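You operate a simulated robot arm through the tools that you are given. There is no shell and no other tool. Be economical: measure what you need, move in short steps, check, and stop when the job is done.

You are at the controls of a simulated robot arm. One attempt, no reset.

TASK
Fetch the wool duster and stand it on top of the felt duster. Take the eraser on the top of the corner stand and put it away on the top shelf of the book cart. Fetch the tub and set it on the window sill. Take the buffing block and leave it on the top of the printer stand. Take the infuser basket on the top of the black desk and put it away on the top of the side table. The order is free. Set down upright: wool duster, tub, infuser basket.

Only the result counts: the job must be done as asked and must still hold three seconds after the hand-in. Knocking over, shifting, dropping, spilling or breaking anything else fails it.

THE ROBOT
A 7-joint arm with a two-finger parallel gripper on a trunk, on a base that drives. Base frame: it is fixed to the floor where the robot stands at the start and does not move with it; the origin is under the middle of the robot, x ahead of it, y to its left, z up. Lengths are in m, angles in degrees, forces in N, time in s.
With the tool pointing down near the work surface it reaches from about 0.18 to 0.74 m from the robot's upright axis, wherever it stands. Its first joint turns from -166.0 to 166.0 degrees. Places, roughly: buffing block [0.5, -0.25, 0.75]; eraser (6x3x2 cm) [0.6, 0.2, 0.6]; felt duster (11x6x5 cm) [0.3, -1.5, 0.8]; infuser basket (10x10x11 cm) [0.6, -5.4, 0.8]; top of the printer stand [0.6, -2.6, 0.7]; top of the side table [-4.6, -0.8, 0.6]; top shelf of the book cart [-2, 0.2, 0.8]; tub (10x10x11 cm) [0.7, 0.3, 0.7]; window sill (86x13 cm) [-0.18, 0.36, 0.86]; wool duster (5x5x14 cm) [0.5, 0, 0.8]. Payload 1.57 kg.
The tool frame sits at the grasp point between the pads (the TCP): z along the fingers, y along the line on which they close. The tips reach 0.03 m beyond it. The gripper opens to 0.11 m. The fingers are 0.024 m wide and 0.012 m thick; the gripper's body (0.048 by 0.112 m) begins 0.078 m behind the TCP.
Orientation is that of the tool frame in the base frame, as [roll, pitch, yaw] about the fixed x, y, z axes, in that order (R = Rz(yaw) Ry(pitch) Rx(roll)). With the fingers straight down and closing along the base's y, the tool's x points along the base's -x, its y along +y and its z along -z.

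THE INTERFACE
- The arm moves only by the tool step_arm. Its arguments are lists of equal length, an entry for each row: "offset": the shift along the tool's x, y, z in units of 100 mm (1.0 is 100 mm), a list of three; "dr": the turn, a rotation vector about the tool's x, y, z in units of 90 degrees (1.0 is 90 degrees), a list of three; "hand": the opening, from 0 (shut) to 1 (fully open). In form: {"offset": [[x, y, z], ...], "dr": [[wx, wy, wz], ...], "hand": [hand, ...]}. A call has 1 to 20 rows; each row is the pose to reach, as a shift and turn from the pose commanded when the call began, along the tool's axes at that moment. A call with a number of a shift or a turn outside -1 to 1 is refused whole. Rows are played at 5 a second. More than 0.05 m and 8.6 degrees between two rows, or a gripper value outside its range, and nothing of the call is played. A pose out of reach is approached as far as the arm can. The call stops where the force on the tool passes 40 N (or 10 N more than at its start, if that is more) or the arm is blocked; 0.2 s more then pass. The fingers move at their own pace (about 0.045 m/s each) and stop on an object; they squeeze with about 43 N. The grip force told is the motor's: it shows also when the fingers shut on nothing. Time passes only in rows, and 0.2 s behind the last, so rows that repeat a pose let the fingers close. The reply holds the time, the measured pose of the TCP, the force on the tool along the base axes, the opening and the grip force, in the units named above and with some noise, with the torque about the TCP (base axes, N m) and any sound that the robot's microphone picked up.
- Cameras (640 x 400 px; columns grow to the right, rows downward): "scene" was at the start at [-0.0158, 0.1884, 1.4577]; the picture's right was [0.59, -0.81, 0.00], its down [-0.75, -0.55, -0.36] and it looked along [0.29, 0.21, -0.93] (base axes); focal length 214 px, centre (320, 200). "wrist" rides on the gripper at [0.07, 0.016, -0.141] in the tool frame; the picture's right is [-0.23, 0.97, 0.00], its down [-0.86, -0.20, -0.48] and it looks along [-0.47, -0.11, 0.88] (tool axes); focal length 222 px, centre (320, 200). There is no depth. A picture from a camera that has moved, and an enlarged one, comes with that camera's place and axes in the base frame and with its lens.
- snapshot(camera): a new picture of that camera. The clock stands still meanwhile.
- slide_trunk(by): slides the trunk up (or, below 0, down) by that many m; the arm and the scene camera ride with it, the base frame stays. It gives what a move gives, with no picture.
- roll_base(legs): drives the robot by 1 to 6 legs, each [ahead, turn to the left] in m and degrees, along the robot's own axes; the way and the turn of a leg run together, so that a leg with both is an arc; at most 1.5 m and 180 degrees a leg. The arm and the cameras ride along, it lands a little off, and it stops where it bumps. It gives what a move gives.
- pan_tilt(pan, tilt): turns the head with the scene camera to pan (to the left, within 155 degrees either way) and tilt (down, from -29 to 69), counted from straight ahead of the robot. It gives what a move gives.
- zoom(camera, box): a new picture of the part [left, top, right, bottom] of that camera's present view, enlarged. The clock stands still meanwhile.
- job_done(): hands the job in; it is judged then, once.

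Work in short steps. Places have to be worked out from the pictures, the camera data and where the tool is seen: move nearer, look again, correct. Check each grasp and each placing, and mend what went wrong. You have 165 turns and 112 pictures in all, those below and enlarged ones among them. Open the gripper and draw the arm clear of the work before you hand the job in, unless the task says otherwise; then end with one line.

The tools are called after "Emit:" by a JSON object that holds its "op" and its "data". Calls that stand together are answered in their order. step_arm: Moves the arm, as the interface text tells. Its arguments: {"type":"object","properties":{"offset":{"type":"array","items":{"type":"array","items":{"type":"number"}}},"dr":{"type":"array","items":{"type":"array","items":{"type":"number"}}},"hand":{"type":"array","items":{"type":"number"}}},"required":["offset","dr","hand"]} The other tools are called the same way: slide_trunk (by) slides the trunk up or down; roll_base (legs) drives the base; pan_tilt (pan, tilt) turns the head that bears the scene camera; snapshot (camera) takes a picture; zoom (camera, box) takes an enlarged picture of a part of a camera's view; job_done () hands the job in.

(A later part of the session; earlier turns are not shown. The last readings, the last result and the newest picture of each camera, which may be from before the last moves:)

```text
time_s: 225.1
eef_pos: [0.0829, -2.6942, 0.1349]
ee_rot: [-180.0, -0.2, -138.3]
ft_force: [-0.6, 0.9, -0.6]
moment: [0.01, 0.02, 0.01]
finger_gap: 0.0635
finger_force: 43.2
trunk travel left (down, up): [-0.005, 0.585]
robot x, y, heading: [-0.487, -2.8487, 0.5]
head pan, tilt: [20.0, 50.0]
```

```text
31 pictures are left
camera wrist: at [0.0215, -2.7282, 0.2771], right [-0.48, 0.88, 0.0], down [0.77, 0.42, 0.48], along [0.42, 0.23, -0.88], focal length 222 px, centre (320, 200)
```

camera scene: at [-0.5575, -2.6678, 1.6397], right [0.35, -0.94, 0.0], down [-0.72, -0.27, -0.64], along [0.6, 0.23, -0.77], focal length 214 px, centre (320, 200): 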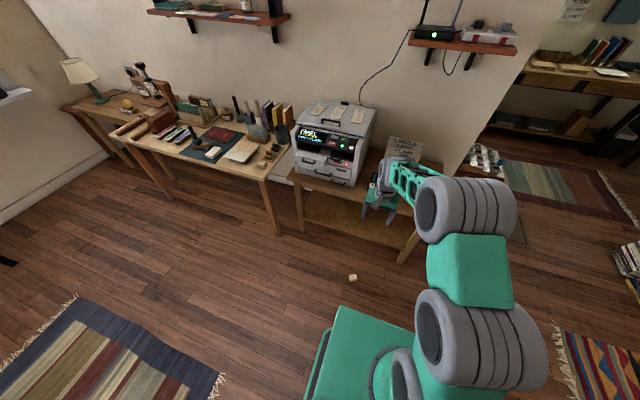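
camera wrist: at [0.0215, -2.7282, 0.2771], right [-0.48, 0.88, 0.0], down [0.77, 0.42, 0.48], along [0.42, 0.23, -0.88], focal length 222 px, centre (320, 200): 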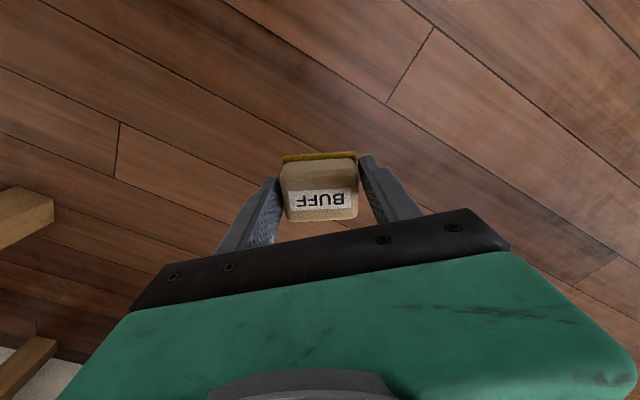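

Re-grasped squarely; the block's bottom is 34 mm below the TCP. I'll raise everything, rotate so the jaws close along x, and plan to place between the left stapler and the green item, at (0.36, −2.803).

Emit:
{"op": "slide_trunk", "data": {"by": 0.4}}

Emit:
{"op": "slide_trunk", "data": {"by": 0.18}}

Emit:
{"op": "step_arm", "data": {"offset": [[0, 0, -0.14], [0, 0, -0.28], [0, 0, -0.42], [0, 0, -0.57], [0, 0, -0.72], [0, 0, -0.86], [0, 0, -1.0]], "dr": [[0, 0, -0.077], [0, 0, -0.153], [0, 0, -0.23], [0, 0, -0.306], [0, 0, -0.383], [0, 0, -0.46], [0, 0, -0.535]], "hand": [0, 0, 0, 0, 0, 0, 0]}}

Emit:
{"op": "step_arm", "data": {"offset": [[0, 0, -0.4], [0, 0, -0.8]], "dr": [[0, 0, 0], [0, 0, 0]], "hand": [0, 0]}}

Emit:
{"op": "roll_base", "data": {"legs": [[0.22, 0]]}}

Emit:
{"op": "snapshot", "data": {"camera": "wrist"}}

```text
time_s: 228.9
eef_pos: [0.0835, -2.6937, 0.5359]
ee_rot: [180.0, -0.1, -138.1]
ft_force: [0.5, 0.3, -0.9]
moment: [-0.01, 0.03, 0.01]
finger_gap: 0.0627
finger_force: 42.6
trunk travel left (down, up): [-0.405, 0.185]
robot x, y, heading: [-0.4881, -2.8481, 0.9]
head pan, tilt: [20.0, 50.0]
```

```text
time_s: 230.9
eef_pos: [0.0841, -2.6944, 0.7163]
ee_rot: [-180.0, 0.0, -138.2]
ft_force: [-0.3, -0.2, -1.2]
moment: [0.0, 0.04, 0.01]
finger_gap: 0.0621
finger_force: 43.3
trunk travel left (down, up): [-0.585, 0.005]
robot x, y, heading: [-0.4915, -2.8475, 0.8]
head pan, tilt: [20.0, 50.0]
```

```text
time_s: 232.6
eef_pos: [0.0842, -2.6947, 0.8176]
ee_rot: [179.9, -0.1, -90.0]
ft_force: [0.2, 0.0, -0.8]
moment: [0.0, 0.01, -0.02]
finger_gap: 0.0617
finger_force: 43.2
trunk travel left (down, up): [-0.585, 0.005]
robot x, y, heading: [-0.487, -2.8491, 0.7]
head pan, tilt: [20.0, 50.0]
```

```text
time_s: 233.2
eef_pos: [0.0835, -2.6944, 0.8969]
ee_rot: [179.9, -0.1, -90.1]
ft_force: [-0.4, -0.7, -0.5]
moment: [0.01, -0.02, -0.05]
finger_gap: 0.0614
finger_force: 43.0
trunk travel left (down, up): [-0.585, 0.005]
robot x, y, heading: [-0.4847, -2.8485, 0.5]
head pan, tilt: [20.0, 50.0]
```

```text
time_s: 234.8
eef_pos: [0.303, -2.692, 0.896]
ee_rot: [179.8, -0.1, -90.1]
ft_force: [-0.1, -0.3, -1.4]
moment: [0.0, 0.0, 0.0]
finger_gap: 0.0609
finger_force: 43.3
trunk travel left (down, up): [-0.585, 0.005]
robot x, y, heading: [-0.2712, -2.8441, 0.8]
head pan, tilt: [20.0, 50.0]
```

```text
30 pictures are left
camera wrist: at [0.2869, -2.761, 1.0372], right [-0.97, 0.23, 0.0], down [0.2, 0.86, 0.48], along [0.11, 0.47, -0.88], focal length 222 px, centre (320, 200)
```

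wrist: 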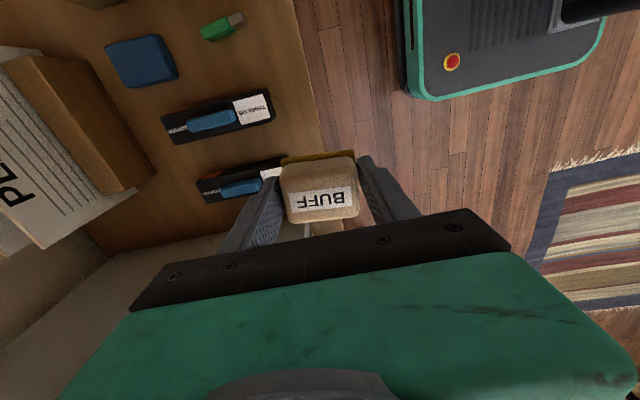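

Clear view: free pocket between the left stapler (y −2.763) and green item (y −2.833), x 0.30–0.46. I'll move the block above (0.365, −2.798).

Emit:
{"op": "step_arm", "data": {"offset": [[0.26, -0.15, 0], [0.53, -0.31, 0]], "dr": [[0, 0, 0], [0, 0, 0]], "hand": [0, 0]}}

Emit:
{"op": "step_arm", "data": {"offset": [[0.26, -0.15, 0.2], [0.53, -0.31, 0.5], [0.53, -0.31, 0.95]], "dr": [[0, 0, 0], [0, 0, 0], [0, 0, 0]], "hand": [0, 0, 0]}}

Emit:
{"op": "snapshot", "data": {"camera": "wrist"}}

```text
time_s: 235.4
eef_pos: [0.3346, -2.7458, 0.8957]
ee_rot: [-179.9, 0.0, -90.2]
ft_force: [-0.7, -0.3, -0.8]
moment: [0.0, -0.03, 0.04]
finger_gap: 0.0612
finger_force: 43.0
trunk travel left (down, up): [-0.585, 0.005]
robot x, y, heading: [-0.2705, -2.8484, 0.7]
head pan, tilt: [20.0, 50.0]
```

```text
time_s: 236.2
eef_pos: [0.3661, -2.7975, 0.8009]
ee_rot: [180.0, 0.1, -90.1]
ft_force: [-0.2, -0.2, 0.5]
moment: [-0.01, -0.02, 0.03]
finger_gap: 0.0609
finger_force: 43.3
trunk travel left (down, up): [-0.585, 0.005]
robot x, y, heading: [-0.268, -2.8489, 0.7]
head pan, tilt: [20.0, 50.0]
```

```text
29 pictures are left
camera wrist: at [0.349, -2.8664, 0.9422], right [-0.97, 0.23, 0.0], down [0.2, 0.86, 0.48], along [0.11, 0.47, -0.88], focal length 222 px, centre (320, 200)
```

wrist: 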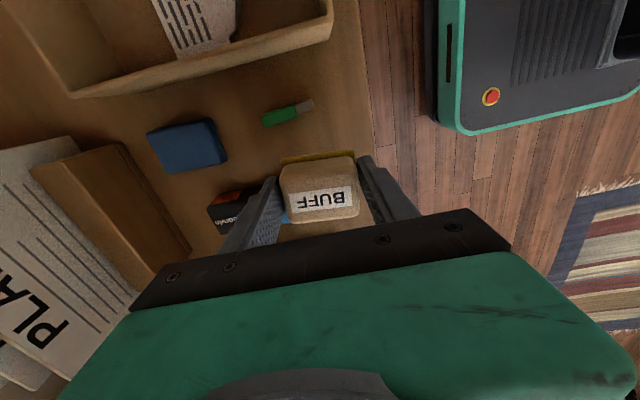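

Clearances are as computed. I'll lower to 0.74, then creep to contact.

Emit:
{"op": "step_arm", "data": {"offset": [[0, 0, 0.3], [0, 0, 0.6]], "dr": [[0, 0, 0], [0, 0, 0]], "hand": [0, 0]}}

Emit:
{"op": "step_arm", "data": {"offset": [[0, 0, 0.02], [0, 0, 0.04], [0, 0, 0.06]], "dr": [[0, 0, 0], [0, 0, 0], [0, 0, 0]], "hand": [0, 0, 0]}}

Emit:
{"op": "step_arm", "data": {"offset": [[0, 0, 0.02], [0, 0, 0.04]], "dr": [[0, 0, 0], [0, 0, 0]], "hand": [0, 0]}}

```text
time_s: 236.8
eef_pos: [0.3646, -2.7965, 0.7407]
ee_rot: [180.0, 0.0, -90.2]
ft_force: [-0.2, -0.9, -0.9]
moment: [0.02, 0.02, -0.03]
finger_gap: 0.0607
finger_force: 42.8
trunk travel left (down, up): [-0.585, 0.005]
robot x, y, heading: [-0.2709, -2.8456, 0.7]
head pan, tilt: [20.0, 50.0]
```

```text
time_s: 237.6
eef_pos: [0.3639, -2.7984, 0.7355]
ee_rot: [179.9, 0.0, -90.0]
ft_force: [-0.7, 0.6, -1.0]
moment: [0.02, 0.02, 0.02]
finger_gap: 0.0604
finger_force: 43.3
trunk travel left (down, up): [-0.585, 0.005]
robot x, y, heading: [-0.2683, -2.8474, 0.5]
head pan, tilt: [20.0, 50.0]
```

```text
time_s: 238.2
eef_pos: [0.3645, -2.7976, 0.7311]
ee_rot: [-179.9, -0.1, -90.2]
ft_force: [0.8, -0.5, -0.5]
moment: [-0.02, -0.03, -0.03]
finger_gap: 0.0602
finger_force: 42.8
trunk travel left (down, up): [-0.585, 0.005]
robot x, y, heading: [-0.2705, -2.8461, 0.7]
head pan, tilt: [20.0, 50.0]
```

No contact yet at 0.731; continuing.

Emit:
{"op": "step_arm", "data": {"offset": [[0, 0, 0.02], [0, 0, 0.04]], "dr": [[0, 0, 0], [0, 0, 0]], "hand": [0, 0]}}

Emit:
{"op": "step_arm", "data": {"offset": [[0, 0, 0.02], [0, 0, 0.04]], "dr": [[0, 0, 0], [0, 0, 0]], "hand": [0, 0]}}

```text
time_s: 238.8
eef_pos: [0.364, -2.798, 0.7254]
ee_rot: [-180.0, -0.1, -90.1]
ft_force: [0.4, 0.1, -0.3]
moment: [-0.01, 0.0, 0.0]
finger_gap: 0.0601
finger_force: 42.9
trunk travel left (down, up): [-0.585, 0.005]
robot x, y, heading: [-0.2681, -2.8442, 0.2]
head pan, tilt: [20.0, 50.0]
```

```text
time_s: 239.4
eef_pos: [0.3633, -2.7986, 0.7242]
ee_rot: [179.9, -0.1, -90.1]
ft_force: [-0.2, -0.2, -0.6]
moment: [0.0, -0.02, 0.0]
finger_gap: 0.0602
finger_force: 42.8
trunk travel left (down, up): [-0.585, 0.005]
robot x, y, heading: [-0.2712, -2.8447, 0.7]
head pan, tilt: [20.0, 50.0]
```

Still nothing; continuing carefully.

Emit:
{"op": "step_arm", "data": {"offset": [[0, 0, 0.02], [0, 0, 0.04]], "dr": [[0, 0, 0], [0, 0, 0]], "hand": [0, 0]}}

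Emit:
{"op": "step_arm", "data": {"offset": [[0, 0, 0.02], [0, 0, 0.04]], "dr": [[0, 0, 0], [0, 0, 0]], "hand": [0, 0]}}

Emit:
{"op": "zoom", "data": {"camera": "wrist", "box": [220, 80, 420, 240]}}

```text
time_s: 240.0
eef_pos: [0.3632, -2.7983, 0.719]
ee_rot: [-180.0, -0.1, -90.1]
ft_force: [0.8, -0.1, -1.2]
moment: [0.0, 0.04, 0.0]
finger_gap: 0.0598
finger_force: 43.0
trunk travel left (down, up): [-0.585, 0.005]
robot x, y, heading: [-0.2679, -2.8474, 0.7]
head pan, tilt: [20.0, 50.0]
```

```text
time_s: 240.6
eef_pos: [0.3654, -2.798, 0.7159]
ee_rot: [180.0, -0.1, -90.1]
ft_force: [-0.5, -0.5, -0.5]
moment: [-0.02, -0.06, 0.0]
finger_gap: 0.0599
finger_force: 42.6
trunk travel left (down, up): [-0.585, 0.005]
robot x, y, heading: [-0.2686, -2.8479, 0.7]
head pan, tilt: [20.0, 50.0]
```

```text
2.50 times, centred on (320, 160) of wrist
camera zoom: at [0.3483, -2.8677, 0.8569], right [-0.97, 0.23, 0.0], down [0.2, 0.86, 0.48], along [0.11, 0.47, -0.88], focal length 555 px, centre (320, 300)
```

zoom: 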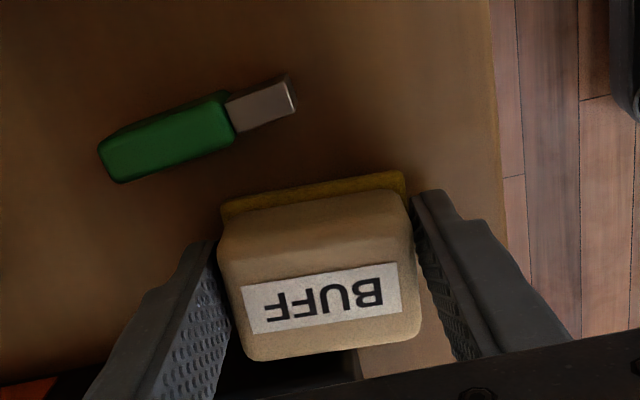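

The stapler side is close behind (~6 mm), so I'll shift 4 mm away from it, then keep lowering.

Emit:
{"op": "step_arm", "data": {"offset": [[0.04, 0, 0], [0.04, 0, 0.02], [0.04, 0, 0.04]], "dr": [[0, 0, 0], [0, 0, 0], [0, 0, 0]], "hand": [0, 0, 0]}}

Emit:
{"op": "step_arm", "data": {"offset": [[0, 0, 0.02], [0, 0, 0.04]], "dr": [[0, 0, 0], [0, 0, 0]], "hand": [0, 0]}}

Emit:
{"op": "step_arm", "data": {"offset": [[0, 0, 0.02], [0, 0, 0.04]], "dr": [[0, 0, 0], [0, 0, 0]], "hand": [0, 0]}}

```text
time_s: 241.4
eef_pos: [0.3632, -2.8024, 0.7146]
ee_rot: [-179.8, 0.1, -90.1]
ft_force: [-9.9, -1.2, 28.3]
moment: [0.05, 0.69, -0.15]
finger_gap: 0.0598
finger_force: 42.9
trunk travel left (down, up): [-0.585, 0.005]
robot x, y, heading: [-0.269, -2.8486, 0.6]
head pan, tilt: [20.0, 50.0]
```

```text
time_s: 241.8
eef_pos: [0.3666, -2.8022, 0.7155]
ee_rot: [-179.5, 0.1, -90.1]
ft_force: [-3.9, 0.6, 17.3]
moment: [-0.09, 0.51, -0.08]
finger_gap: 0.0598
finger_force: 42.4
trunk travel left (down, up): [-0.585, 0.005]
robot x, y, heading: [-0.2673, -2.8492, 0.3]
head pan, tilt: [20.0, 50.0]
stopped in row 2: the force on the tool passed its limit (the readings are from after the stop); the commanded pose is now the measured one
```

```text
time_s: 242.4
eef_pos: [0.3695, -2.803, 0.7147]
ee_rot: [-179.2, 0.1, -90.2]
ft_force: [-2.7, 0.1, 15.4]
moment: [-0.15, 0.47, -0.11]
finger_gap: 0.0598
finger_force: 43.2
trunk travel left (down, up): [-0.585, 0.005]
robot x, y, heading: [-0.2699, -2.8433, 0.7]
head pan, tilt: [20.0, 50.0]
stopped in row 2: the force on the tool passed its limit (the readings are from after the stop); the commanded pose is now the measured one
```

Solid contact at 0.7147 (surface ≈0.68, consistent with the geometry). Relieve, release and rise.

Emit:
{"op": "step_arm", "data": {"offset": [[0, 0, -0.015], [0, 0, -0.015], [0, 0, -0.015], [0, 0, -0.015]], "dr": [[0, 0, 0], [0, 0, 0], [0, 0, 0], [0, 0, 0]], "hand": [0, 0.65, 0.7, 0.7]}}

Emit:
{"op": "step_arm", "data": {"offset": [[0, 0, -0.3], [0, 0, -0.6], [0, 0, -1.0]], "dr": [[0, 0, 0], [0, 0, 0], [0, 0, 0]], "hand": [0.7, 0.7, 0.7]}}

Emit:
{"op": "snapshot", "data": {"camera": "wrist"}}

```text
time_s: 243.4
eef_pos: [0.3699, -2.8017, 0.7136]
ee_rot: [-179.4, 0.1, -90.1]
ft_force: [0.4, 0.2, 0.0]
moment: [-0.01, -0.01, 0.01]
finger_gap: 0.077
finger_force: 0.0
trunk travel left (down, up): [-0.585, 0.005]
robot x, y, heading: [-0.2713, -2.8465, 0.7]
head pan, tilt: [20.0, 50.0]
```

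```text
time_s: 244.2
eef_pos: [0.3673, -2.8021, 0.8127]
ee_rot: [-179.6, 0.0, -90.0]
ft_force: [0.0, 0.4, -0.9]
moment: [0.0, 0.0, -0.03]
finger_gap: 0.0767
finger_force: 0.0
trunk travel left (down, up): [-0.585, 0.005]
robot x, y, heading: [-0.2713, -2.848, 0.5]
head pan, tilt: [20.0, 50.0]
```

```text
27 pictures are left
camera wrist: at [0.3499, -2.871, 0.9538], right [-0.97, 0.23, -0.01], down [0.2, 0.85, 0.48], along [0.12, 0.47, -0.88], focal length 222 px, centre (320, 200)
```

wrist: 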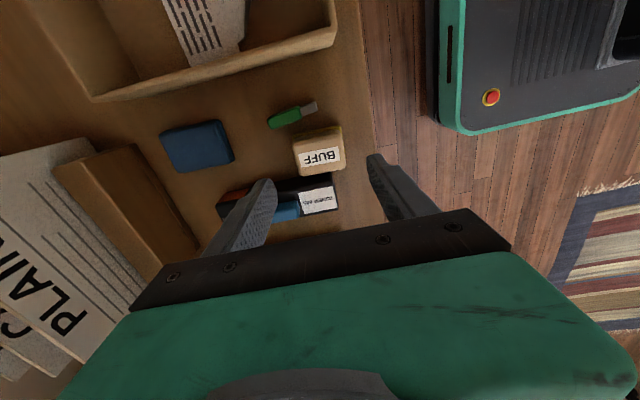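

The buffing block is in place on the printer stand. Now the infuser basket: I'll raise the arm, back off, turn to face −y and look toward the black desk.

Emit:
{"op": "step_arm", "data": {"offset": [[0.1, 0.3, -0.35], [0.2, 0.6, -0.7], [0.2, 0.6, -1.0]], "dr": [[-0.002, 0, 0.08], [-0.004, 0, 0.16], [-0.005, 0, 0.25]], "hand": [0.7, 0.7, 0.7]}}

Emit:
{"op": "roll_base", "data": {"legs": [[-0.25, 0], [0, -90]]}}

Emit:
{"op": "pan_tilt", "data": {"pan": 12, "tilt": 25}}

Emit:
{"op": "snapshot", "data": {"camera": "scene"}}

```text
time_s: 245.0
eef_pos: [0.3068, -2.8214, 0.9136]
ee_rot: [-180.0, 0.1, -112.8]
ft_force: [-0.3, 0.5, 0.3]
moment: [0.0, -0.03, 0.01]
finger_gap: 0.0773
finger_force: 0.0
trunk travel left (down, up): [-0.585, 0.005]
robot x, y, heading: [-0.2633, -2.8474, 0.5]
head pan, tilt: [20.0, 50.0]
```

```text
time_s: 250.6
eef_pos: [-0.4874, -3.4262, 0.9146]
ee_rot: [180.0, 0.1, 157.8]
ft_force: [0.1, -0.1, -0.1]
moment: [0.03, -0.02, 0.0]
finger_gap: 0.0773
finger_force: 0.1
trunk travel left (down, up): [-0.585, 0.005]
robot x, y, heading: [-0.5157, -2.8506, -88.9]
head pan, tilt: [20.0, 50.0]
```

```text
time_s: 251.5
eef_pos: [-0.4872, -3.4256, 0.9134]
ee_rot: [-180.0, 0.1, 157.8]
ft_force: [-0.1, 0.4, 0.6]
moment: [0.0, 0.0, 0.01]
finger_gap: 0.0768
finger_force: 0.0
trunk travel left (down, up): [-0.585, 0.005]
robot x, y, heading: [-0.5169, -2.8442, -89.0]
head pan, tilt: [12.0, 25.0]
```

```text
26 pictures are left
camera scene: at [-0.3427, -2.8749, 1.6771], right [-0.97, -0.23, 0.0], down [-0.1, 0.41, -0.91], along [0.21, -0.88, -0.42], focal length 214 px, centre (320, 200)
```

scene: 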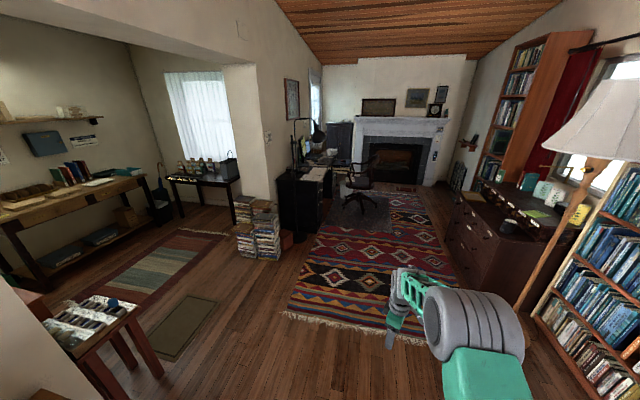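

The black desk is by the far window; I'll zoom on its top.

Emit:
{"op": "zoom", "data": {"camera": "scene", "box": [225, 115, 385, 255]}}

```text
2.86 times, centred on (305, 185) of scene
camera zoom: at [-0.3427, -2.8749, 1.6771], right [-0.97, -0.23, 0.0], down [-0.1, 0.41, -0.91], along [0.21, -0.88, -0.42], focal length 613 px, centre (363, 243)
```

zoom: 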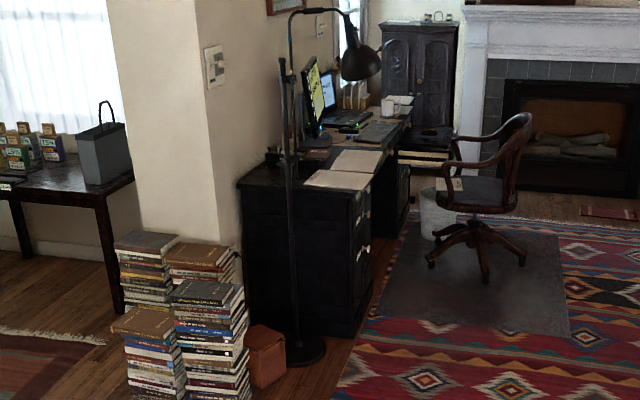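

The basket should be at the near end of the desk; a floor lamp stands there too. I'll drive to about (−0.48, −4.85), and look at the desk end closely.

Emit:
{"op": "roll_base", "data": {"legs": [[1.2, 0], [0.8, 0]]}}

Emit:
{"op": "pan_tilt", "data": {"pan": 60, "tilt": 35}}

Emit:
{"op": "snapshot", "data": {"camera": "scene"}}

```text
time_s: 261.5
eef_pos: [-0.4549, -5.4388, 0.9139]
ee_rot: [-179.9, 0.1, 157.5]
ft_force: [-0.3, 0.4, -0.5]
moment: [0.0, 0.01, 0.01]
finger_gap: 0.077
finger_force: 0.0
trunk travel left (down, up): [-0.585, 0.005]
robot x, y, heading: [-0.4816, -4.8642, -89.4]
head pan, tilt: [12.0, 25.0]
```

```text
time_s: 262.7
eef_pos: [-0.4559, -5.4363, 0.9141]
ee_rot: [-179.9, 0.1, 157.5]
ft_force: [0.2, -0.6, 0.0]
moment: [-0.03, 0.01, 0.01]
finger_gap: 0.0771
finger_force: 0.1
trunk travel left (down, up): [-0.585, 0.005]
robot x, y, heading: [-0.4835, -4.8618, -89.0]
head pan, tilt: [60.0, 35.0]
```

```text
24 pictures are left
camera scene: at [-0.2516, -4.8411, 1.6614], right [-0.49, -0.87, 0.0], down [-0.5, 0.28, -0.82], along [0.71, -0.4, -0.57], focal length 214 px, centre (320, 200)
```

scene: 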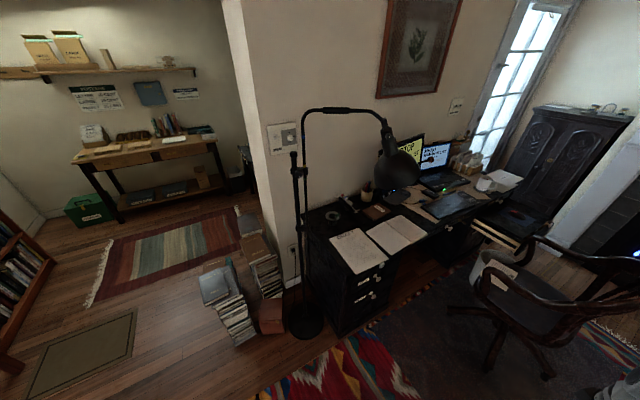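

Projection puts the basket at pixel ~(331, 217), a dark ringlike object. I'll zoom.

Emit:
{"op": "zoom", "data": {"camera": "scene", "box": [290, 150, 450, 270]}}

```text
3.33 times, centred on (370, 210) of scene
camera zoom: at [-0.2516, -4.8411, 1.6614], right [-0.49, -0.87, 0.0], down [-0.5, 0.28, -0.82], along [0.71, -0.4, -0.57], focal length 715 px, centre (153, 167)
```

zoom: 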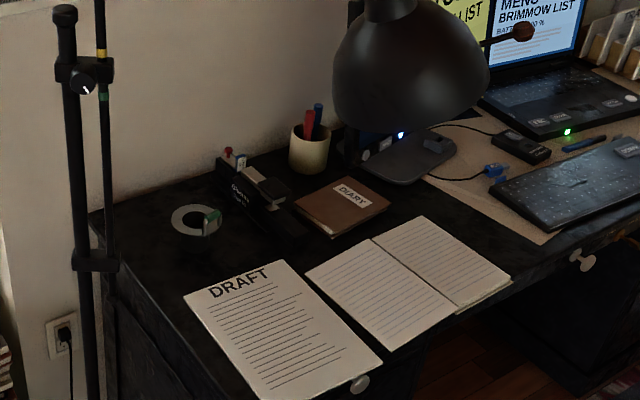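

I see a ring-like object with a 10 cm rim at about (0.66, −5.45), which may be the infuser basket. I'll zoom tighter.

Emit:
{"op": "zoom", "data": {"camera": "scene", "box": [318, 190, 378, 230]}}

```text
10.00 times, centred on (348, 210) of scene
camera zoom: at [-0.2516, -4.8411, 1.6614], right [-0.49, -0.87, 0.0], down [-0.5, 0.28, -0.82], along [0.71, -0.4, -0.57], focal length 2145 px, centre (40, 100)
```

zoom: 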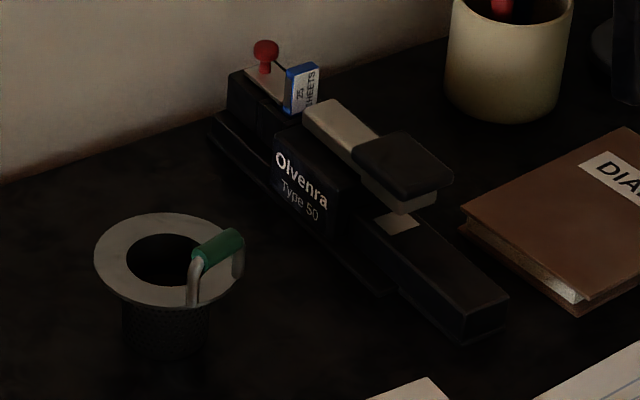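

That's the infuser basket: grey 10 cm rim at about (0.65, −5.445, 0.78), green handle toward −x. The floor-lamp pole (0.48, −5.15) and its head (≈(0.31, −5.53, 1.25)) restrict access, so I'll come in between them with heading ≈ −25°, arm retracted and trunk lower.

Emit:
{"op": "step_arm", "data": {"offset": [[0.08, 0.18, -0.25], [0.15, 0.37, -0.5], [0.23, 0.55, -0.75], [0.306, 0.739, -1.0]], "dr": [[0, 0, 0.087], [0, 0, 0.175], [0, 0, 0.262], [0, 0, 0.35]], "hand": [1, 1, 1, 1]}}

Emit:
{"op": "step_arm", "data": {"offset": [[0.2, 0.15, -0.3], [0.43, 0.31, -0.65], [0.647, 0.47, -1.0]], "dr": [[0, 0, 0], [0, 0, 0], [0, 0, 0]], "hand": [1, 1, 1]}}

Emit:
{"op": "slide_trunk", "data": {"by": -0.2}}

Emit:
{"op": "roll_base", "data": {"legs": [[0, 58], [0.35, 0]]}}

Emit:
{"op": "pan_tilt", "data": {"pan": 0, "tilt": 35}}

Emit:
{"op": "snapshot", "data": {"camera": "scene"}}

```text
time_s: 263.7
eef_pos: [-0.4557, -5.3564, 1.0143]
ee_rot: [-180.0, 0.0, 126.0]
ft_force: [-0.2, 1.3, -0.8]
moment: [0.02, -0.03, -0.01]
finger_gap: 0.1101
finger_force: 0.0
trunk travel left (down, up): [-0.585, 0.005]
robot x, y, heading: [-0.4834, -4.8605, -89.2]
head pan, tilt: [60.0, 35.0]
```

```text
time_s: 264.5
eef_pos: [-0.4553, -5.276, 1.1145]
ee_rot: [179.8, 0.0, 125.9]
ft_force: [-0.6, -0.7, 0.0]
moment: [-0.01, 0.01, 0.01]
finger_gap: 0.1097
finger_force: 0.0
trunk travel left (down, up): [-0.585, 0.005]
robot x, y, heading: [-0.4814, -4.8609, -89.2]
head pan, tilt: [60.0, 35.0]
```

```text
time_s: 266.7
eef_pos: [-0.4549, -5.2775, 0.9147]
ee_rot: [180.0, 0.0, 126.0]
ft_force: [-0.1, 0.0, 0.3]
moment: [0.02, 0.0, 0.0]
finger_gap: 0.11
finger_force: 0.1
trunk travel left (down, up): [-0.385, 0.205]
robot x, y, heading: [-0.4797, -4.8594, -89.4]
head pan, tilt: [60.0, 35.0]
```

```text
time_s: 271.5
eef_pos: [0.1829, -5.2464, 0.9145]
ee_rot: [179.9, 0.2, -176.5]
ft_force: [0.0, -0.4, 0.1]
moment: [0.0, 0.02, 0.03]
finger_gap: 0.1101
finger_force: 0.0
trunk travel left (down, up): [-0.385, 0.205]
robot x, y, heading: [-0.1856, -5.0458, -31.8]
head pan, tilt: [60.0, 35.0]
```

```text
time_s: 272.8
eef_pos: [0.1827, -5.2468, 0.9136]
ee_rot: [180.0, 0.1, -176.6]
ft_force: [-0.7, 0.6, 0.0]
moment: [0.02, 0.01, 0.0]
finger_gap: 0.1101
finger_force: 0.1
trunk travel left (down, up): [-0.385, 0.205]
robot x, y, heading: [-0.1827, -5.0454, -31.7]
head pan, tilt: [0.0, 35.0]
```

```text
21 pictures are left
camera scene: at [-0.079, -4.9268, 1.4614], right [-0.52, -0.85, 0.0], down [-0.49, 0.3, -0.82], along [0.7, -0.43, -0.57], focal length 214 px, centre (320, 200)
```

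scene: 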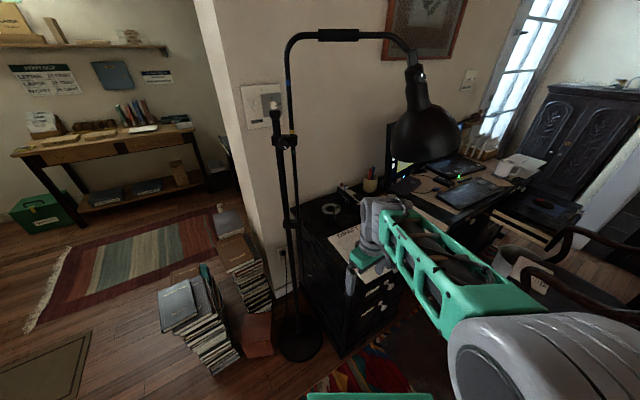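

Head of the lamp triangulates to (0.32, −5.55, 1.25), pole base (0.487, −5.13). For margin I'll re-stage: turn right, advance 0.12 m, turn to heading −20° and advance 0.15 m.

Emit:
{"op": "roll_base", "data": {"legs": [[0, -58.3], [0.12, 0], [0, 70], [0.14, 0]]}}

Emit:
{"op": "snapshot", "data": {"camera": "wrist"}}

```text
time_s: 280.6
eef_pos: [0.3474, -5.3346, 0.9139]
ee_rot: [-180.0, 0.2, -164.7]
ft_force: [0.5, 0.7, 0.2]
moment: [-0.04, -0.01, -0.02]
finger_gap: 0.1102
finger_force: 0.1
trunk travel left (down, up): [-0.385, 0.205]
robot x, y, heading: [-0.0546, -5.2104, -19.8]
head pan, tilt: [0.0, 35.0]
```

```text
20 pictures are left
camera wrist: at [0.2766, -5.3371, 1.0552], right [-0.04, 1.0, 0.0], down [0.88, 0.03, 0.48], along [0.48, 0.02, -0.88], focal length 222 px, centre (320, 200)
```

wrist: 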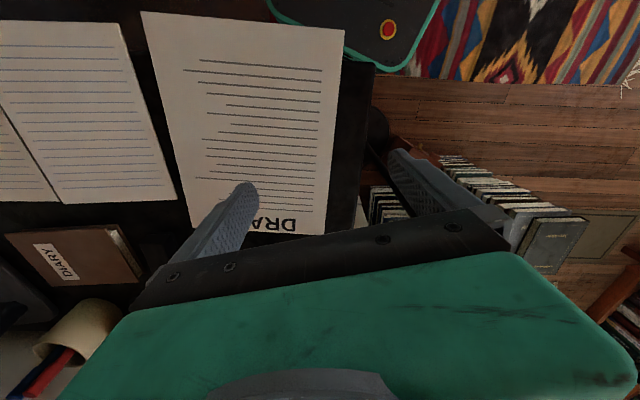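

The basket is further ahead. I'll advance the hand 0.25 m at this height (tips above the handle) and look.

Emit:
{"op": "step_arm", "data": {"offset": [[-0.36, -0.25, 0], [-0.73, -0.493, 0]], "dr": [[0, 0, 0], [0, 0, 0]], "hand": [1, 1]}}

Emit:
{"op": "step_arm", "data": {"offset": [[-0.36, -0.25, 0], [-0.73, -0.493, 0]], "dr": [[0, 0, 0], [0, 0, 0]], "hand": [1, 1]}}

Emit:
{"op": "step_arm", "data": {"offset": [[-0.36, -0.25, 0], [-0.73, -0.493, 0]], "dr": [[0, 0, 0], [0, 0, 0]], "hand": [1, 1]}}

Emit:
{"op": "snapshot", "data": {"camera": "wrist"}}

```text
time_s: 281.1
eef_pos: [0.4311, -5.3633, 0.9148]
ee_rot: [179.9, -0.1, -164.6]
ft_force: [0.3, -0.9, 0.4]
moment: [-0.05, -0.02, 0.0]
finger_gap: 0.1099
finger_force: 0.0
trunk travel left (down, up): [-0.385, 0.205]
robot x, y, heading: [-0.0511, -5.2116, -19.9]
head pan, tilt: [0.0, 35.0]
```

```text
time_s: 281.8
eef_pos: [0.5148, -5.3909, 0.9131]
ee_rot: [179.9, 0.0, -164.6]
ft_force: [0.4, -0.6, 0.2]
moment: [0.02, -0.01, 0.0]
finger_gap: 0.1101
finger_force: 0.1
trunk travel left (down, up): [-0.385, 0.205]
robot x, y, heading: [-0.0518, -5.2092, -19.9]
head pan, tilt: [0.0, 35.0]
```

```text
time_s: 282.4
eef_pos: [0.5991, -5.419, 0.9149]
ee_rot: [179.9, 0.0, -164.6]
ft_force: [0.2, 1.1, 0.5]
moment: [0.04, -0.01, 0.01]
finger_gap: 0.1101
finger_force: 0.2
trunk travel left (down, up): [-0.385, 0.205]
robot x, y, heading: [-0.0495, -5.2074, -19.9]
head pan, tilt: [0.0, 35.0]
```

```text
19 pictures are left
camera wrist: at [0.5278, -5.422, 1.056], right [-0.04, 1.0, 0.0], down [0.88, 0.03, 0.48], along [0.48, 0.02, -0.88], focal length 222 px, centre (320, 200)
```

wrist: 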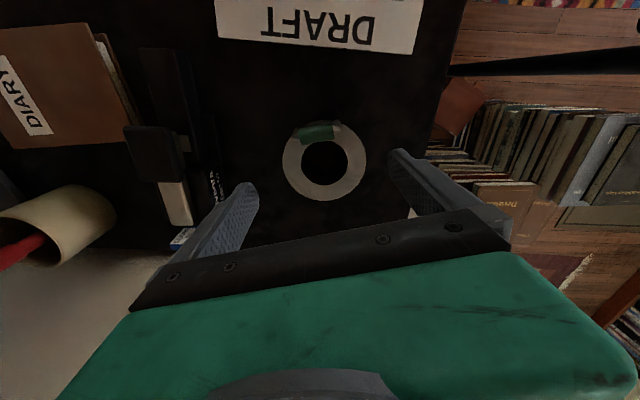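

The rim centre triangulates to (0.607, −5.413, 0.82), diameter ≈0.092, handle on the −x side. I'll centre the hand and lower to just above the rim, then verify.

Emit:
{"op": "step_arm", "data": {"offset": [[-0.09, 0.04, 0.2], [-0.09, 0.04, 0.45]], "dr": [[0, 0, 0], [0, 0, 0]], "hand": [1, 1]}}

Emit:
{"op": "snapshot", "data": {"camera": "wrist"}}

```text
time_s: 282.9
eef_pos: [0.607, -5.4129, 0.8692]
ee_rot: [-179.9, 0.1, -164.6]
ft_force: [0.4, 0.1, -0.3]
moment: [0.01, -0.02, 0.03]
finger_gap: 0.1101
finger_force: 0.1
trunk travel left (down, up): [-0.385, 0.205]
robot x, y, heading: [-0.0471, -5.2153, -19.7]
head pan, tilt: [0.0, 35.0]
```

```text
18 pictures are left
camera wrist: at [0.5353, -5.4154, 1.0105], right [-0.04, 1.0, 0.0], down [0.88, 0.03, 0.48], along [0.48, 0.02, -0.88], focal length 222 px, centre (320, 200)
```

wrist: 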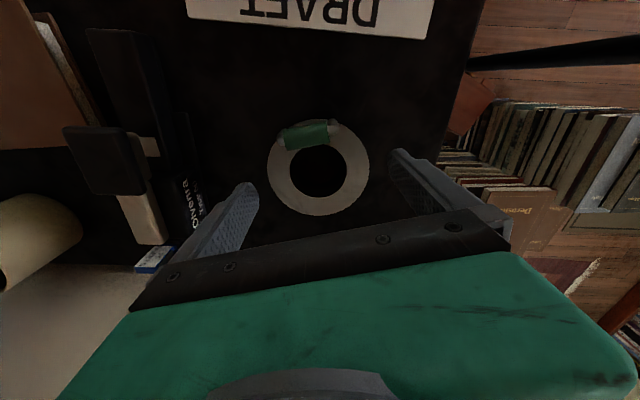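

Rim D≈0.091 at z≈0.823, centred within 3 mm. I'll lower to put the rim at the pads and close.

Emit:
{"op": "step_arm", "data": {"offset": [[0.02, 0, 0.25], [0.02, 0, 0.5], [0.02, 0, 0.5]], "dr": [[0, 0, 0], [0, 0, 0], [0, 0, 0]], "hand": [1, 1, 1]}}

Emit:
{"op": "step_arm", "data": {"offset": [[0, 0, 0], [0, 0, 0], [0, 0, 0]], "dr": [[0, 0, 0], [0, 0, 0], [0, 0, 0]], "hand": [0.85, 0.7, 0.5]}}

Emit:
{"op": "snapshot", "data": {"camera": "wrist"}}

```text
time_s: 283.8
eef_pos: [0.6038, -5.4125, 0.8201]
ee_rot: [-179.9, 0.1, -164.7]
ft_force: [-0.1, -0.7, 0.2]
moment: [-0.02, -0.01, 0.02]
finger_gap: 0.1097
finger_force: 0.0
trunk travel left (down, up): [-0.385, 0.205]
robot x, y, heading: [-0.051, -5.2133, -20.1]
head pan, tilt: [0.0, 35.0]
```

```text
time_s: 284.6
eef_pos: [0.6045, -5.4134, 0.8198]
ee_rot: [180.0, 0.2, -164.6]
ft_force: [-1.2, -0.4, 0.5]
moment: [0.0, -0.01, -0.01]
finger_gap: 0.0909
finger_force: 28.8
trunk travel left (down, up): [-0.385, 0.205]
robot x, y, heading: [-0.0533, -5.212, -19.5]
head pan, tilt: [0.0, 35.0]
```

```text
17 pictures are left
camera wrist: at [0.5331, -5.4156, 0.9604], right [-0.04, 1.0, 0.0], down [0.88, 0.03, 0.48], along [0.48, 0.02, -0.88], focal length 222 px, centre (320, 200)
```

wrist: 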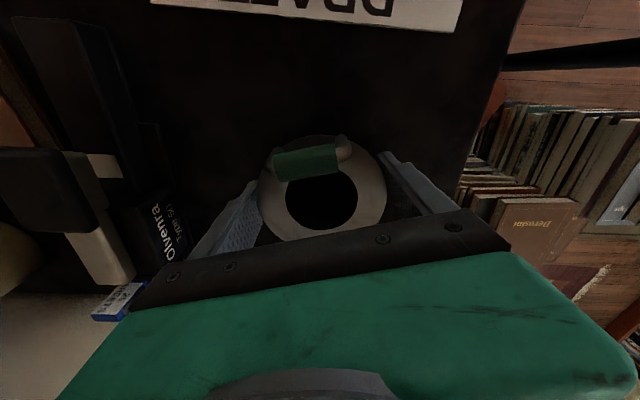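

Gripped at 0.091. I'll tighten and lift 0.1 m, then look.

Emit:
{"op": "step_arm", "data": {"offset": [[0, 0, 0], [0, 0, -0.15], [0, 0, -0.4], [0, 0, -0.7], [0, 0, -1.0]], "dr": [[0, 0, 0], [0, 0, 0], [0, 0, 0], [0, 0, 0], [0, 0, 0]], "hand": [0, 0, 0, 0, 0]}}

Emit:
{"op": "snapshot", "data": {"camera": "wrist"}}

```text
time_s: 285.8
eef_pos: [0.6036, -5.4128, 0.9195]
ee_rot: [180.0, 0.0, -164.6]
ft_force: [0.0, 0.4, -0.7]
moment: [0.05, 0.0, -0.02]
finger_gap: 0.0907
finger_force: 42.8
trunk travel left (down, up): [-0.385, 0.205]
robot x, y, heading: [-0.0504, -5.212, -19.5]
head pan, tilt: [0.0, 35.0]
```

```text
16 pictures are left
camera wrist: at [0.532, -5.4157, 1.0604], right [-0.04, 1.0, 0.0], down [0.88, 0.03, 0.48], along [0.48, 0.02, -0.88], focal length 222 px, centre (320, 200)
```

wrist: 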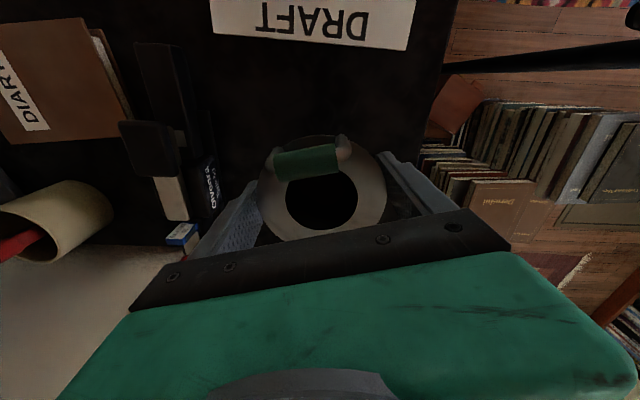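

The basket is held level. I'll withdraw the arm along the same path, back out, and drive north.

Emit:
{"op": "step_arm", "data": {"offset": [[0.36, 0.25, -0.1], [0.73, 0.493, -0.2]], "dr": [[0, 0, 0], [0, 0, 0]], "hand": [0, 0]}}

Emit:
{"op": "step_arm", "data": {"offset": [[0.36, 0.25, 0], [0.73, 0.493, 0]], "dr": [[0, 0, 0], [0, 0, 0]], "hand": [0, 0]}}

Emit:
{"op": "step_arm", "data": {"offset": [[0.36, 0.25, 0], [0.73, 0.493, 0]], "dr": [[0, 0, 0], [0, 0, 0]], "hand": [0, 0]}}

Emit:
{"op": "roll_base", "data": {"legs": [[-0.35, 0], [0, 115], [1.2, 0], [1.2, 0], [0, 55]]}}

Emit:
{"op": "pan_tilt", "data": {"pan": 0, "tilt": 25}}

Emit:
{"op": "snapshot", "data": {"camera": "scene"}}

```text
time_s: 286.4
eef_pos: [0.5205, -5.3846, 0.9393]
ee_rot: [179.9, 0.0, -164.6]
ft_force: [0.0, -0.1, -1.0]
moment: [0.02, -0.01, 0.01]
finger_gap: 0.0908
finger_force: 42.5
trunk travel left (down, up): [-0.385, 0.205]
robot x, y, heading: [-0.0516, -5.2176, -19.7]
head pan, tilt: [0.0, 35.0]
```

```text
time_s: 286.9
eef_pos: [0.4363, -5.3574, 0.9396]
ee_rot: [180.0, 0.0, -164.5]
ft_force: [0.9, 0.6, -1.4]
moment: [0.01, 0.04, 0.03]
finger_gap: 0.0908
finger_force: 42.7
trunk travel left (down, up): [-0.385, 0.205]
robot x, y, heading: [-0.0524, -5.2115, -19.9]
head pan, tilt: [0.0, 35.0]
```

```text
time_s: 287.6
eef_pos: [0.3525, -5.3295, 0.9383]
ee_rot: [180.0, 0.1, -164.5]
ft_force: [-0.2, 0.0, -1.2]
moment: [0.01, 0.02, 0.0]
finger_gap: 0.0908
finger_force: 43.1
trunk travel left (down, up): [-0.385, 0.205]
robot x, y, heading: [-0.0517, -5.2122, -19.7]
head pan, tilt: [0.0, 35.0]
```

```text
time_s: 308.4
eef_pos: [-0.9497, -2.5181, 0.9391]
ee_rot: [180.0, 0.1, 4.9]
ft_force: [0.9, 0.2, -0.5]
moment: [-0.01, 0.04, -0.01]
finger_gap: 0.0908
finger_force: 42.7
trunk travel left (down, up): [-0.385, 0.205]
robot x, y, heading: [-0.5714, -2.7087, 149.8]
head pan, tilt: [0.0, 35.0]
```

```text
time_s: 309.1
eef_pos: [-0.9488, -2.5189, 0.9385]
ee_rot: [-179.9, 0.1, 4.9]
ft_force: [0.7, -0.6, -0.5]
moment: [0.01, -0.01, -0.03]
finger_gap: 0.0906
finger_force: 43.3
trunk travel left (down, up): [-0.385, 0.205]
robot x, y, heading: [-0.5746, -2.7059, 149.7]
head pan, tilt: [0.0, 25.0]
```

```text
15 pictures are left
camera scene: at [-0.6785, -2.8232, 1.4771], right [0.5, 0.86, 0.0], down [0.37, -0.21, -0.91], along [-0.78, 0.46, -0.42], focal length 214 px, centre (320, 200)
```

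scene: 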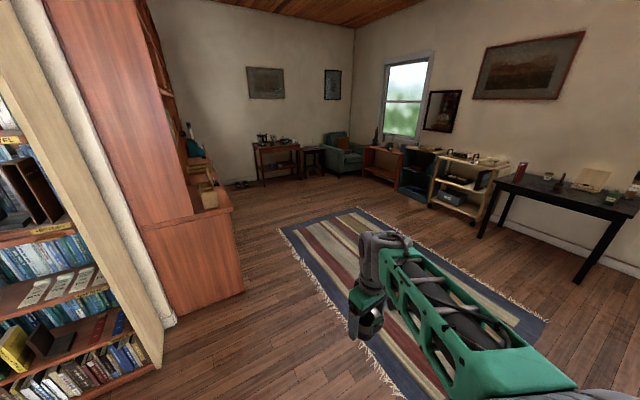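

The way to the dark side table is clear. I'll drive 3.5 m along this heading, turn to face it and look.

Emit:
{"op": "roll_base", "data": {"legs": [[1.5, 0.8], [1.5, 0], [0.5, 0], [0, 29.5]]}}

Emit:
{"op": "pan_tilt", "data": {"pan": 0, "tilt": 40}}

Emit:
{"op": "snapshot", "data": {"camera": "scene"}}

```text
time_s: 327.6
eef_pos: [-4.0408, -1.0103, 0.9381]
ee_rot: [179.9, 0.2, 35.9]
ft_force: [1.2, 0.0, -0.9]
moment: [0.0, -0.03, 0.04]
finger_gap: 0.0908
finger_force: 42.9
trunk travel left (down, up): [-0.385, 0.205]
robot x, y, heading: [-3.6172, -0.9769, -179.2]
head pan, tilt: [0.0, 25.0]
```

```text
time_s: 328.4
eef_pos: [-4.0404, -1.0106, 0.9381]
ee_rot: [179.9, 0.2, 35.9]
ft_force: [-0.2, -0.2, -0.3]
moment: [-0.02, -0.01, 0.01]
finger_gap: 0.0904
finger_force: 43.3
trunk travel left (down, up): [-0.385, 0.205]
robot x, y, heading: [-3.6198, -0.977, -179.4]
head pan, tilt: [0.0, 40.0]
```

```text
14 pictures are left
camera scene: at [-3.6442, -1.1323, 1.4539], right [-0.01, 1.0, 0.0], down [0.64, 0.01, -0.77], along [-0.77, -0.01, -0.64], focal length 214 px, centre (320, 200)
```

scene: 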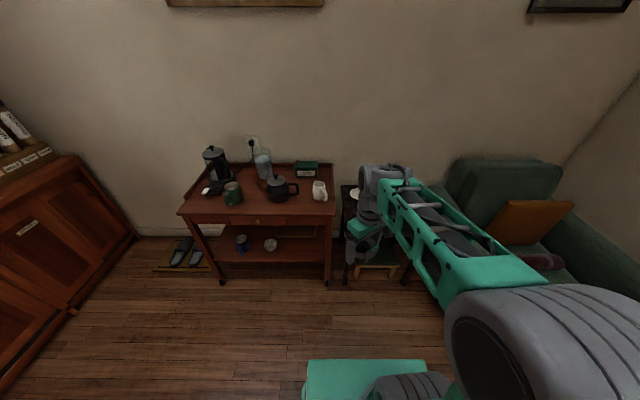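

The side table is right behind the hand, top about x −4.56…−4.95 around y≈−0.8. I'll shift the base to (−3.97, −0.80) facing it and use the wrist camera.

Emit:
{"op": "roll_base", "data": {"legs": [[0, -27], [0.39, 0], [0, 26.5]]}}

Emit:
{"op": "snapshot", "data": {"camera": "wrist"}}

Emit:
{"op": "snapshot", "data": {"camera": "scene"}}

```text
time_s: 333.5
eef_pos: [-4.3878, -0.8351, 0.9383]
ee_rot: [-180.0, 0.1, 35.5]
ft_force: [-0.4, 0.1, -0.6]
moment: [0.0, 0.03, 0.0]
finger_gap: 0.0904
finger_force: 43.1
trunk travel left (down, up): [-0.385, 0.205]
robot x, y, heading: [-3.9687, -0.8067, -179.4]
head pan, tilt: [0.0, 40.0]
```

```text
13 pictures are left
camera wrist: at [-4.3214, -0.8075, 1.0799], right [0.38, -0.92, 0.0], down [-0.81, -0.33, 0.48], along [-0.44, -0.18, -0.88], focal length 222 px, centre (320, 200)
```

wrist: 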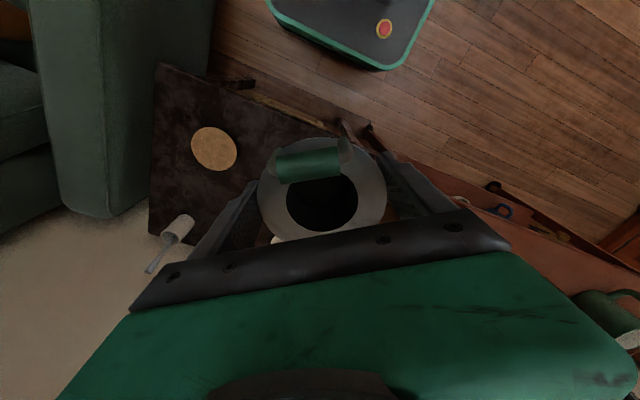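

```text
12 pictures are left
camera scene: at [-3.9927, -0.9598, 1.4538], right [-0.01, 1.0, 0.0], down [0.64, 0.0, -0.77], along [-0.77, 0.0, -0.64], focal length 214 px, centre (320, 200)
```

scene: 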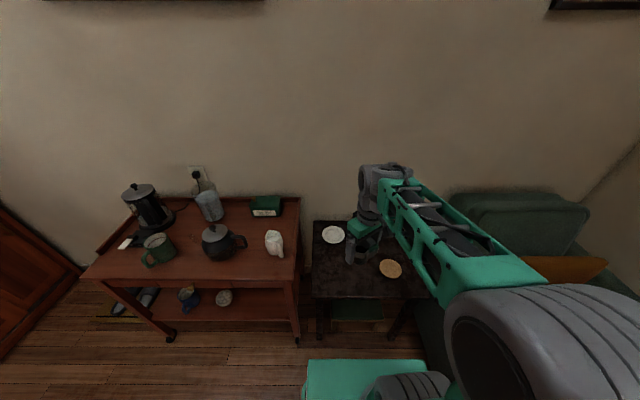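

Table top: x −4.415…−4.835, y −1.0…−0.52, z≈0.6, with a dish at (−4.74, −0.89) and coaster at (−4.54, −0.645). The spot (−4.54, −0.845) is free; moving there and lowering.

Emit:
{"op": "step_arm", "data": {"offset": [[-0.21, -0.14, 0.27], [-0.42, -0.28, 0.54], [-0.625, -0.415, 0.8]], "dr": [[0, 0, 0], [0, 0, 0], [0, 0, 0]], "hand": [0, 0, 0]}}

Emit:
{"op": "step_arm", "data": {"offset": [[-0.21, -0.14, 0.27], [-0.42, -0.28, 0.54], [-0.625, -0.415, 0.8]], "dr": [[0, 0, 0], [0, 0, 0], [0, 0, 0]], "hand": [0, 0, 0]}}

Emit:
{"op": "snapshot", "data": {"camera": "wrist"}}

Emit:
{"op": "zoom", "data": {"camera": "scene", "box": [290, 180, 450, 300]}}

```text
time_s: 334.3
eef_pos: [-4.464, -0.8384, 0.8572]
ee_rot: [-180.0, 0.1, 35.6]
ft_force: [-0.7, -0.2, -0.3]
moment: [-0.02, -0.02, 0.02]
finger_gap: 0.0904
finger_force: 43.1
trunk travel left (down, up): [-0.385, 0.205]
robot x, y, heading: [-3.9649, -0.8057, -179.5]
head pan, tilt: [0.0, 40.0]
```

```text
time_s: 335.1
eef_pos: [-4.5391, -0.8413, 0.7804]
ee_rot: [-179.9, 0.1, 35.5]
ft_force: [-0.8, -0.3, -1.1]
moment: [0.03, 0.02, -0.01]
finger_gap: 0.0906
finger_force: 42.8
trunk travel left (down, up): [-0.385, 0.205]
robot x, y, heading: [-3.9673, -0.808, -179.5]
head pan, tilt: [0.0, 40.0]
```

```text
11 pictures are left
camera wrist: at [-4.4718, -0.8128, 0.9203], right [0.38, -0.92, 0.0], down [-0.81, -0.33, 0.48], along [-0.44, -0.18, -0.88], focal length 222 px, centre (320, 200)
```

wrist: 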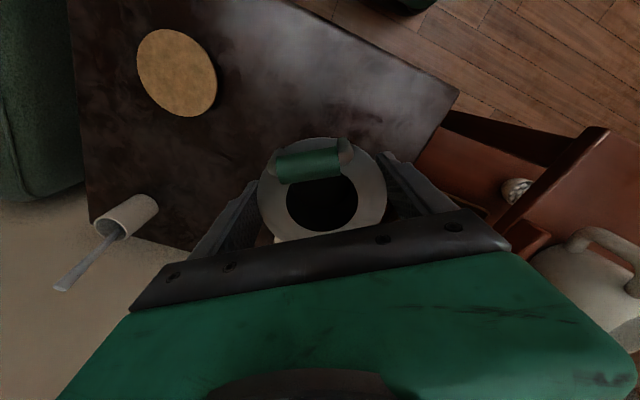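

```text
3.33 times, centred on (370, 240) of scene
camera zoom: at [-3.9927, -0.9597, 1.4539], right [-0.01, 1.0, 0.0], down [0.64, 0.0, -0.77], along [-0.77, 0.0, -0.64], focal length 715 px, centre (153, 67)
```

zoom: 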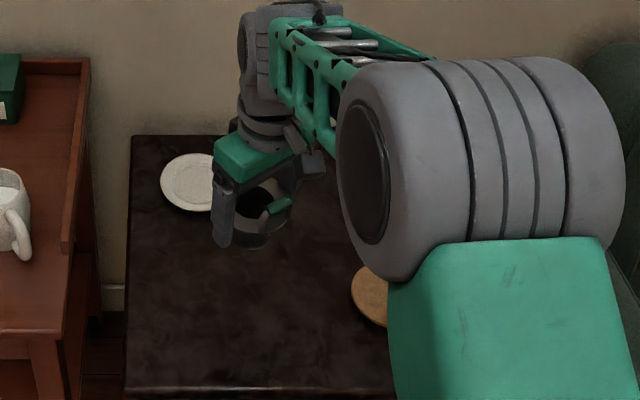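

Clear spot beneath. I'll lower to 0.71 and then creep to contact.

Emit:
{"op": "step_arm", "data": {"offset": [[0, 0, 0.25], [0, 0, 0.5], [0, 0, 0.7]], "dr": [[0, 0, 0], [0, 0, 0], [0, 0, 0]], "hand": [0, 0, 0]}}

Emit:
{"op": "step_arm", "data": {"offset": [[0, 0, 0.03], [0, 0, 0.06], [0, 0, 0.09]], "dr": [[0, 0, 0], [0, 0, 0], [0, 0, 0]], "hand": [0, 0, 0]}}

Emit:
{"op": "step_arm", "data": {"offset": [[0, 0, 0.02], [0, 0, 0.04], [0, 0, 0.06]], "dr": [[0, 0, 0], [0, 0, 0], [0, 0, 0]], "hand": [0, 0, 0]}}

Emit:
{"op": "step_arm", "data": {"offset": [[0, 0, 0.02], [0, 0, 0.04], [0, 0, 0.06]], "dr": [[0, 0, 0], [0, 0, 0], [0, 0, 0]], "hand": [0, 0, 0]}}

```text
time_s: 335.9
eef_pos: [-4.5397, -0.8406, 0.7092]
ee_rot: [179.9, 0.1, 35.5]
ft_force: [-0.7, 0.3, -0.7]
moment: [0.02, 0.02, -0.02]
finger_gap: 0.0905
finger_force: 43.1
trunk travel left (down, up): [-0.385, 0.205]
robot x, y, heading: [-3.968, -0.8094, -179.9]
head pan, tilt: [0.0, 40.0]
```

```text
time_s: 336.7
eef_pos: [-4.5382, -0.8404, 0.6997]
ee_rot: [179.9, 0.1, 35.6]
ft_force: [-0.1, 0.6, -0.8]
moment: [0.0, -0.03, 0.0]
finger_gap: 0.0907
finger_force: 43.3
trunk travel left (down, up): [-0.385, 0.205]
robot x, y, heading: [-3.9657, -0.8054, -179.8]
head pan, tilt: [0.0, 40.0]
```

```text
time_s: 337.5
eef_pos: [-4.538, -0.8398, 0.6941]
ee_rot: [-180.0, 0.2, 35.5]
ft_force: [-0.1, 0.6, -0.2]
moment: [-0.01, 0.0, 0.04]
finger_gap: 0.0907
finger_force: 42.6
trunk travel left (down, up): [-0.385, 0.205]
robot x, y, heading: [-3.9651, -0.8029, -179.8]
head pan, tilt: [0.0, 40.0]
```

```text
time_s: 338.3
eef_pos: [-4.5382, -0.8419, 0.6881]
ee_rot: [-180.0, 0.0, 35.5]
ft_force: [-0.2, -0.7, -0.6]
moment: [0.04, -0.03, 0.03]
finger_gap: 0.0905
finger_force: 42.5
trunk travel left (down, up): [-0.385, 0.205]
robot x, y, heading: [-3.9658, -0.8037, -179.7]
head pan, tilt: [0.0, 40.0]
```

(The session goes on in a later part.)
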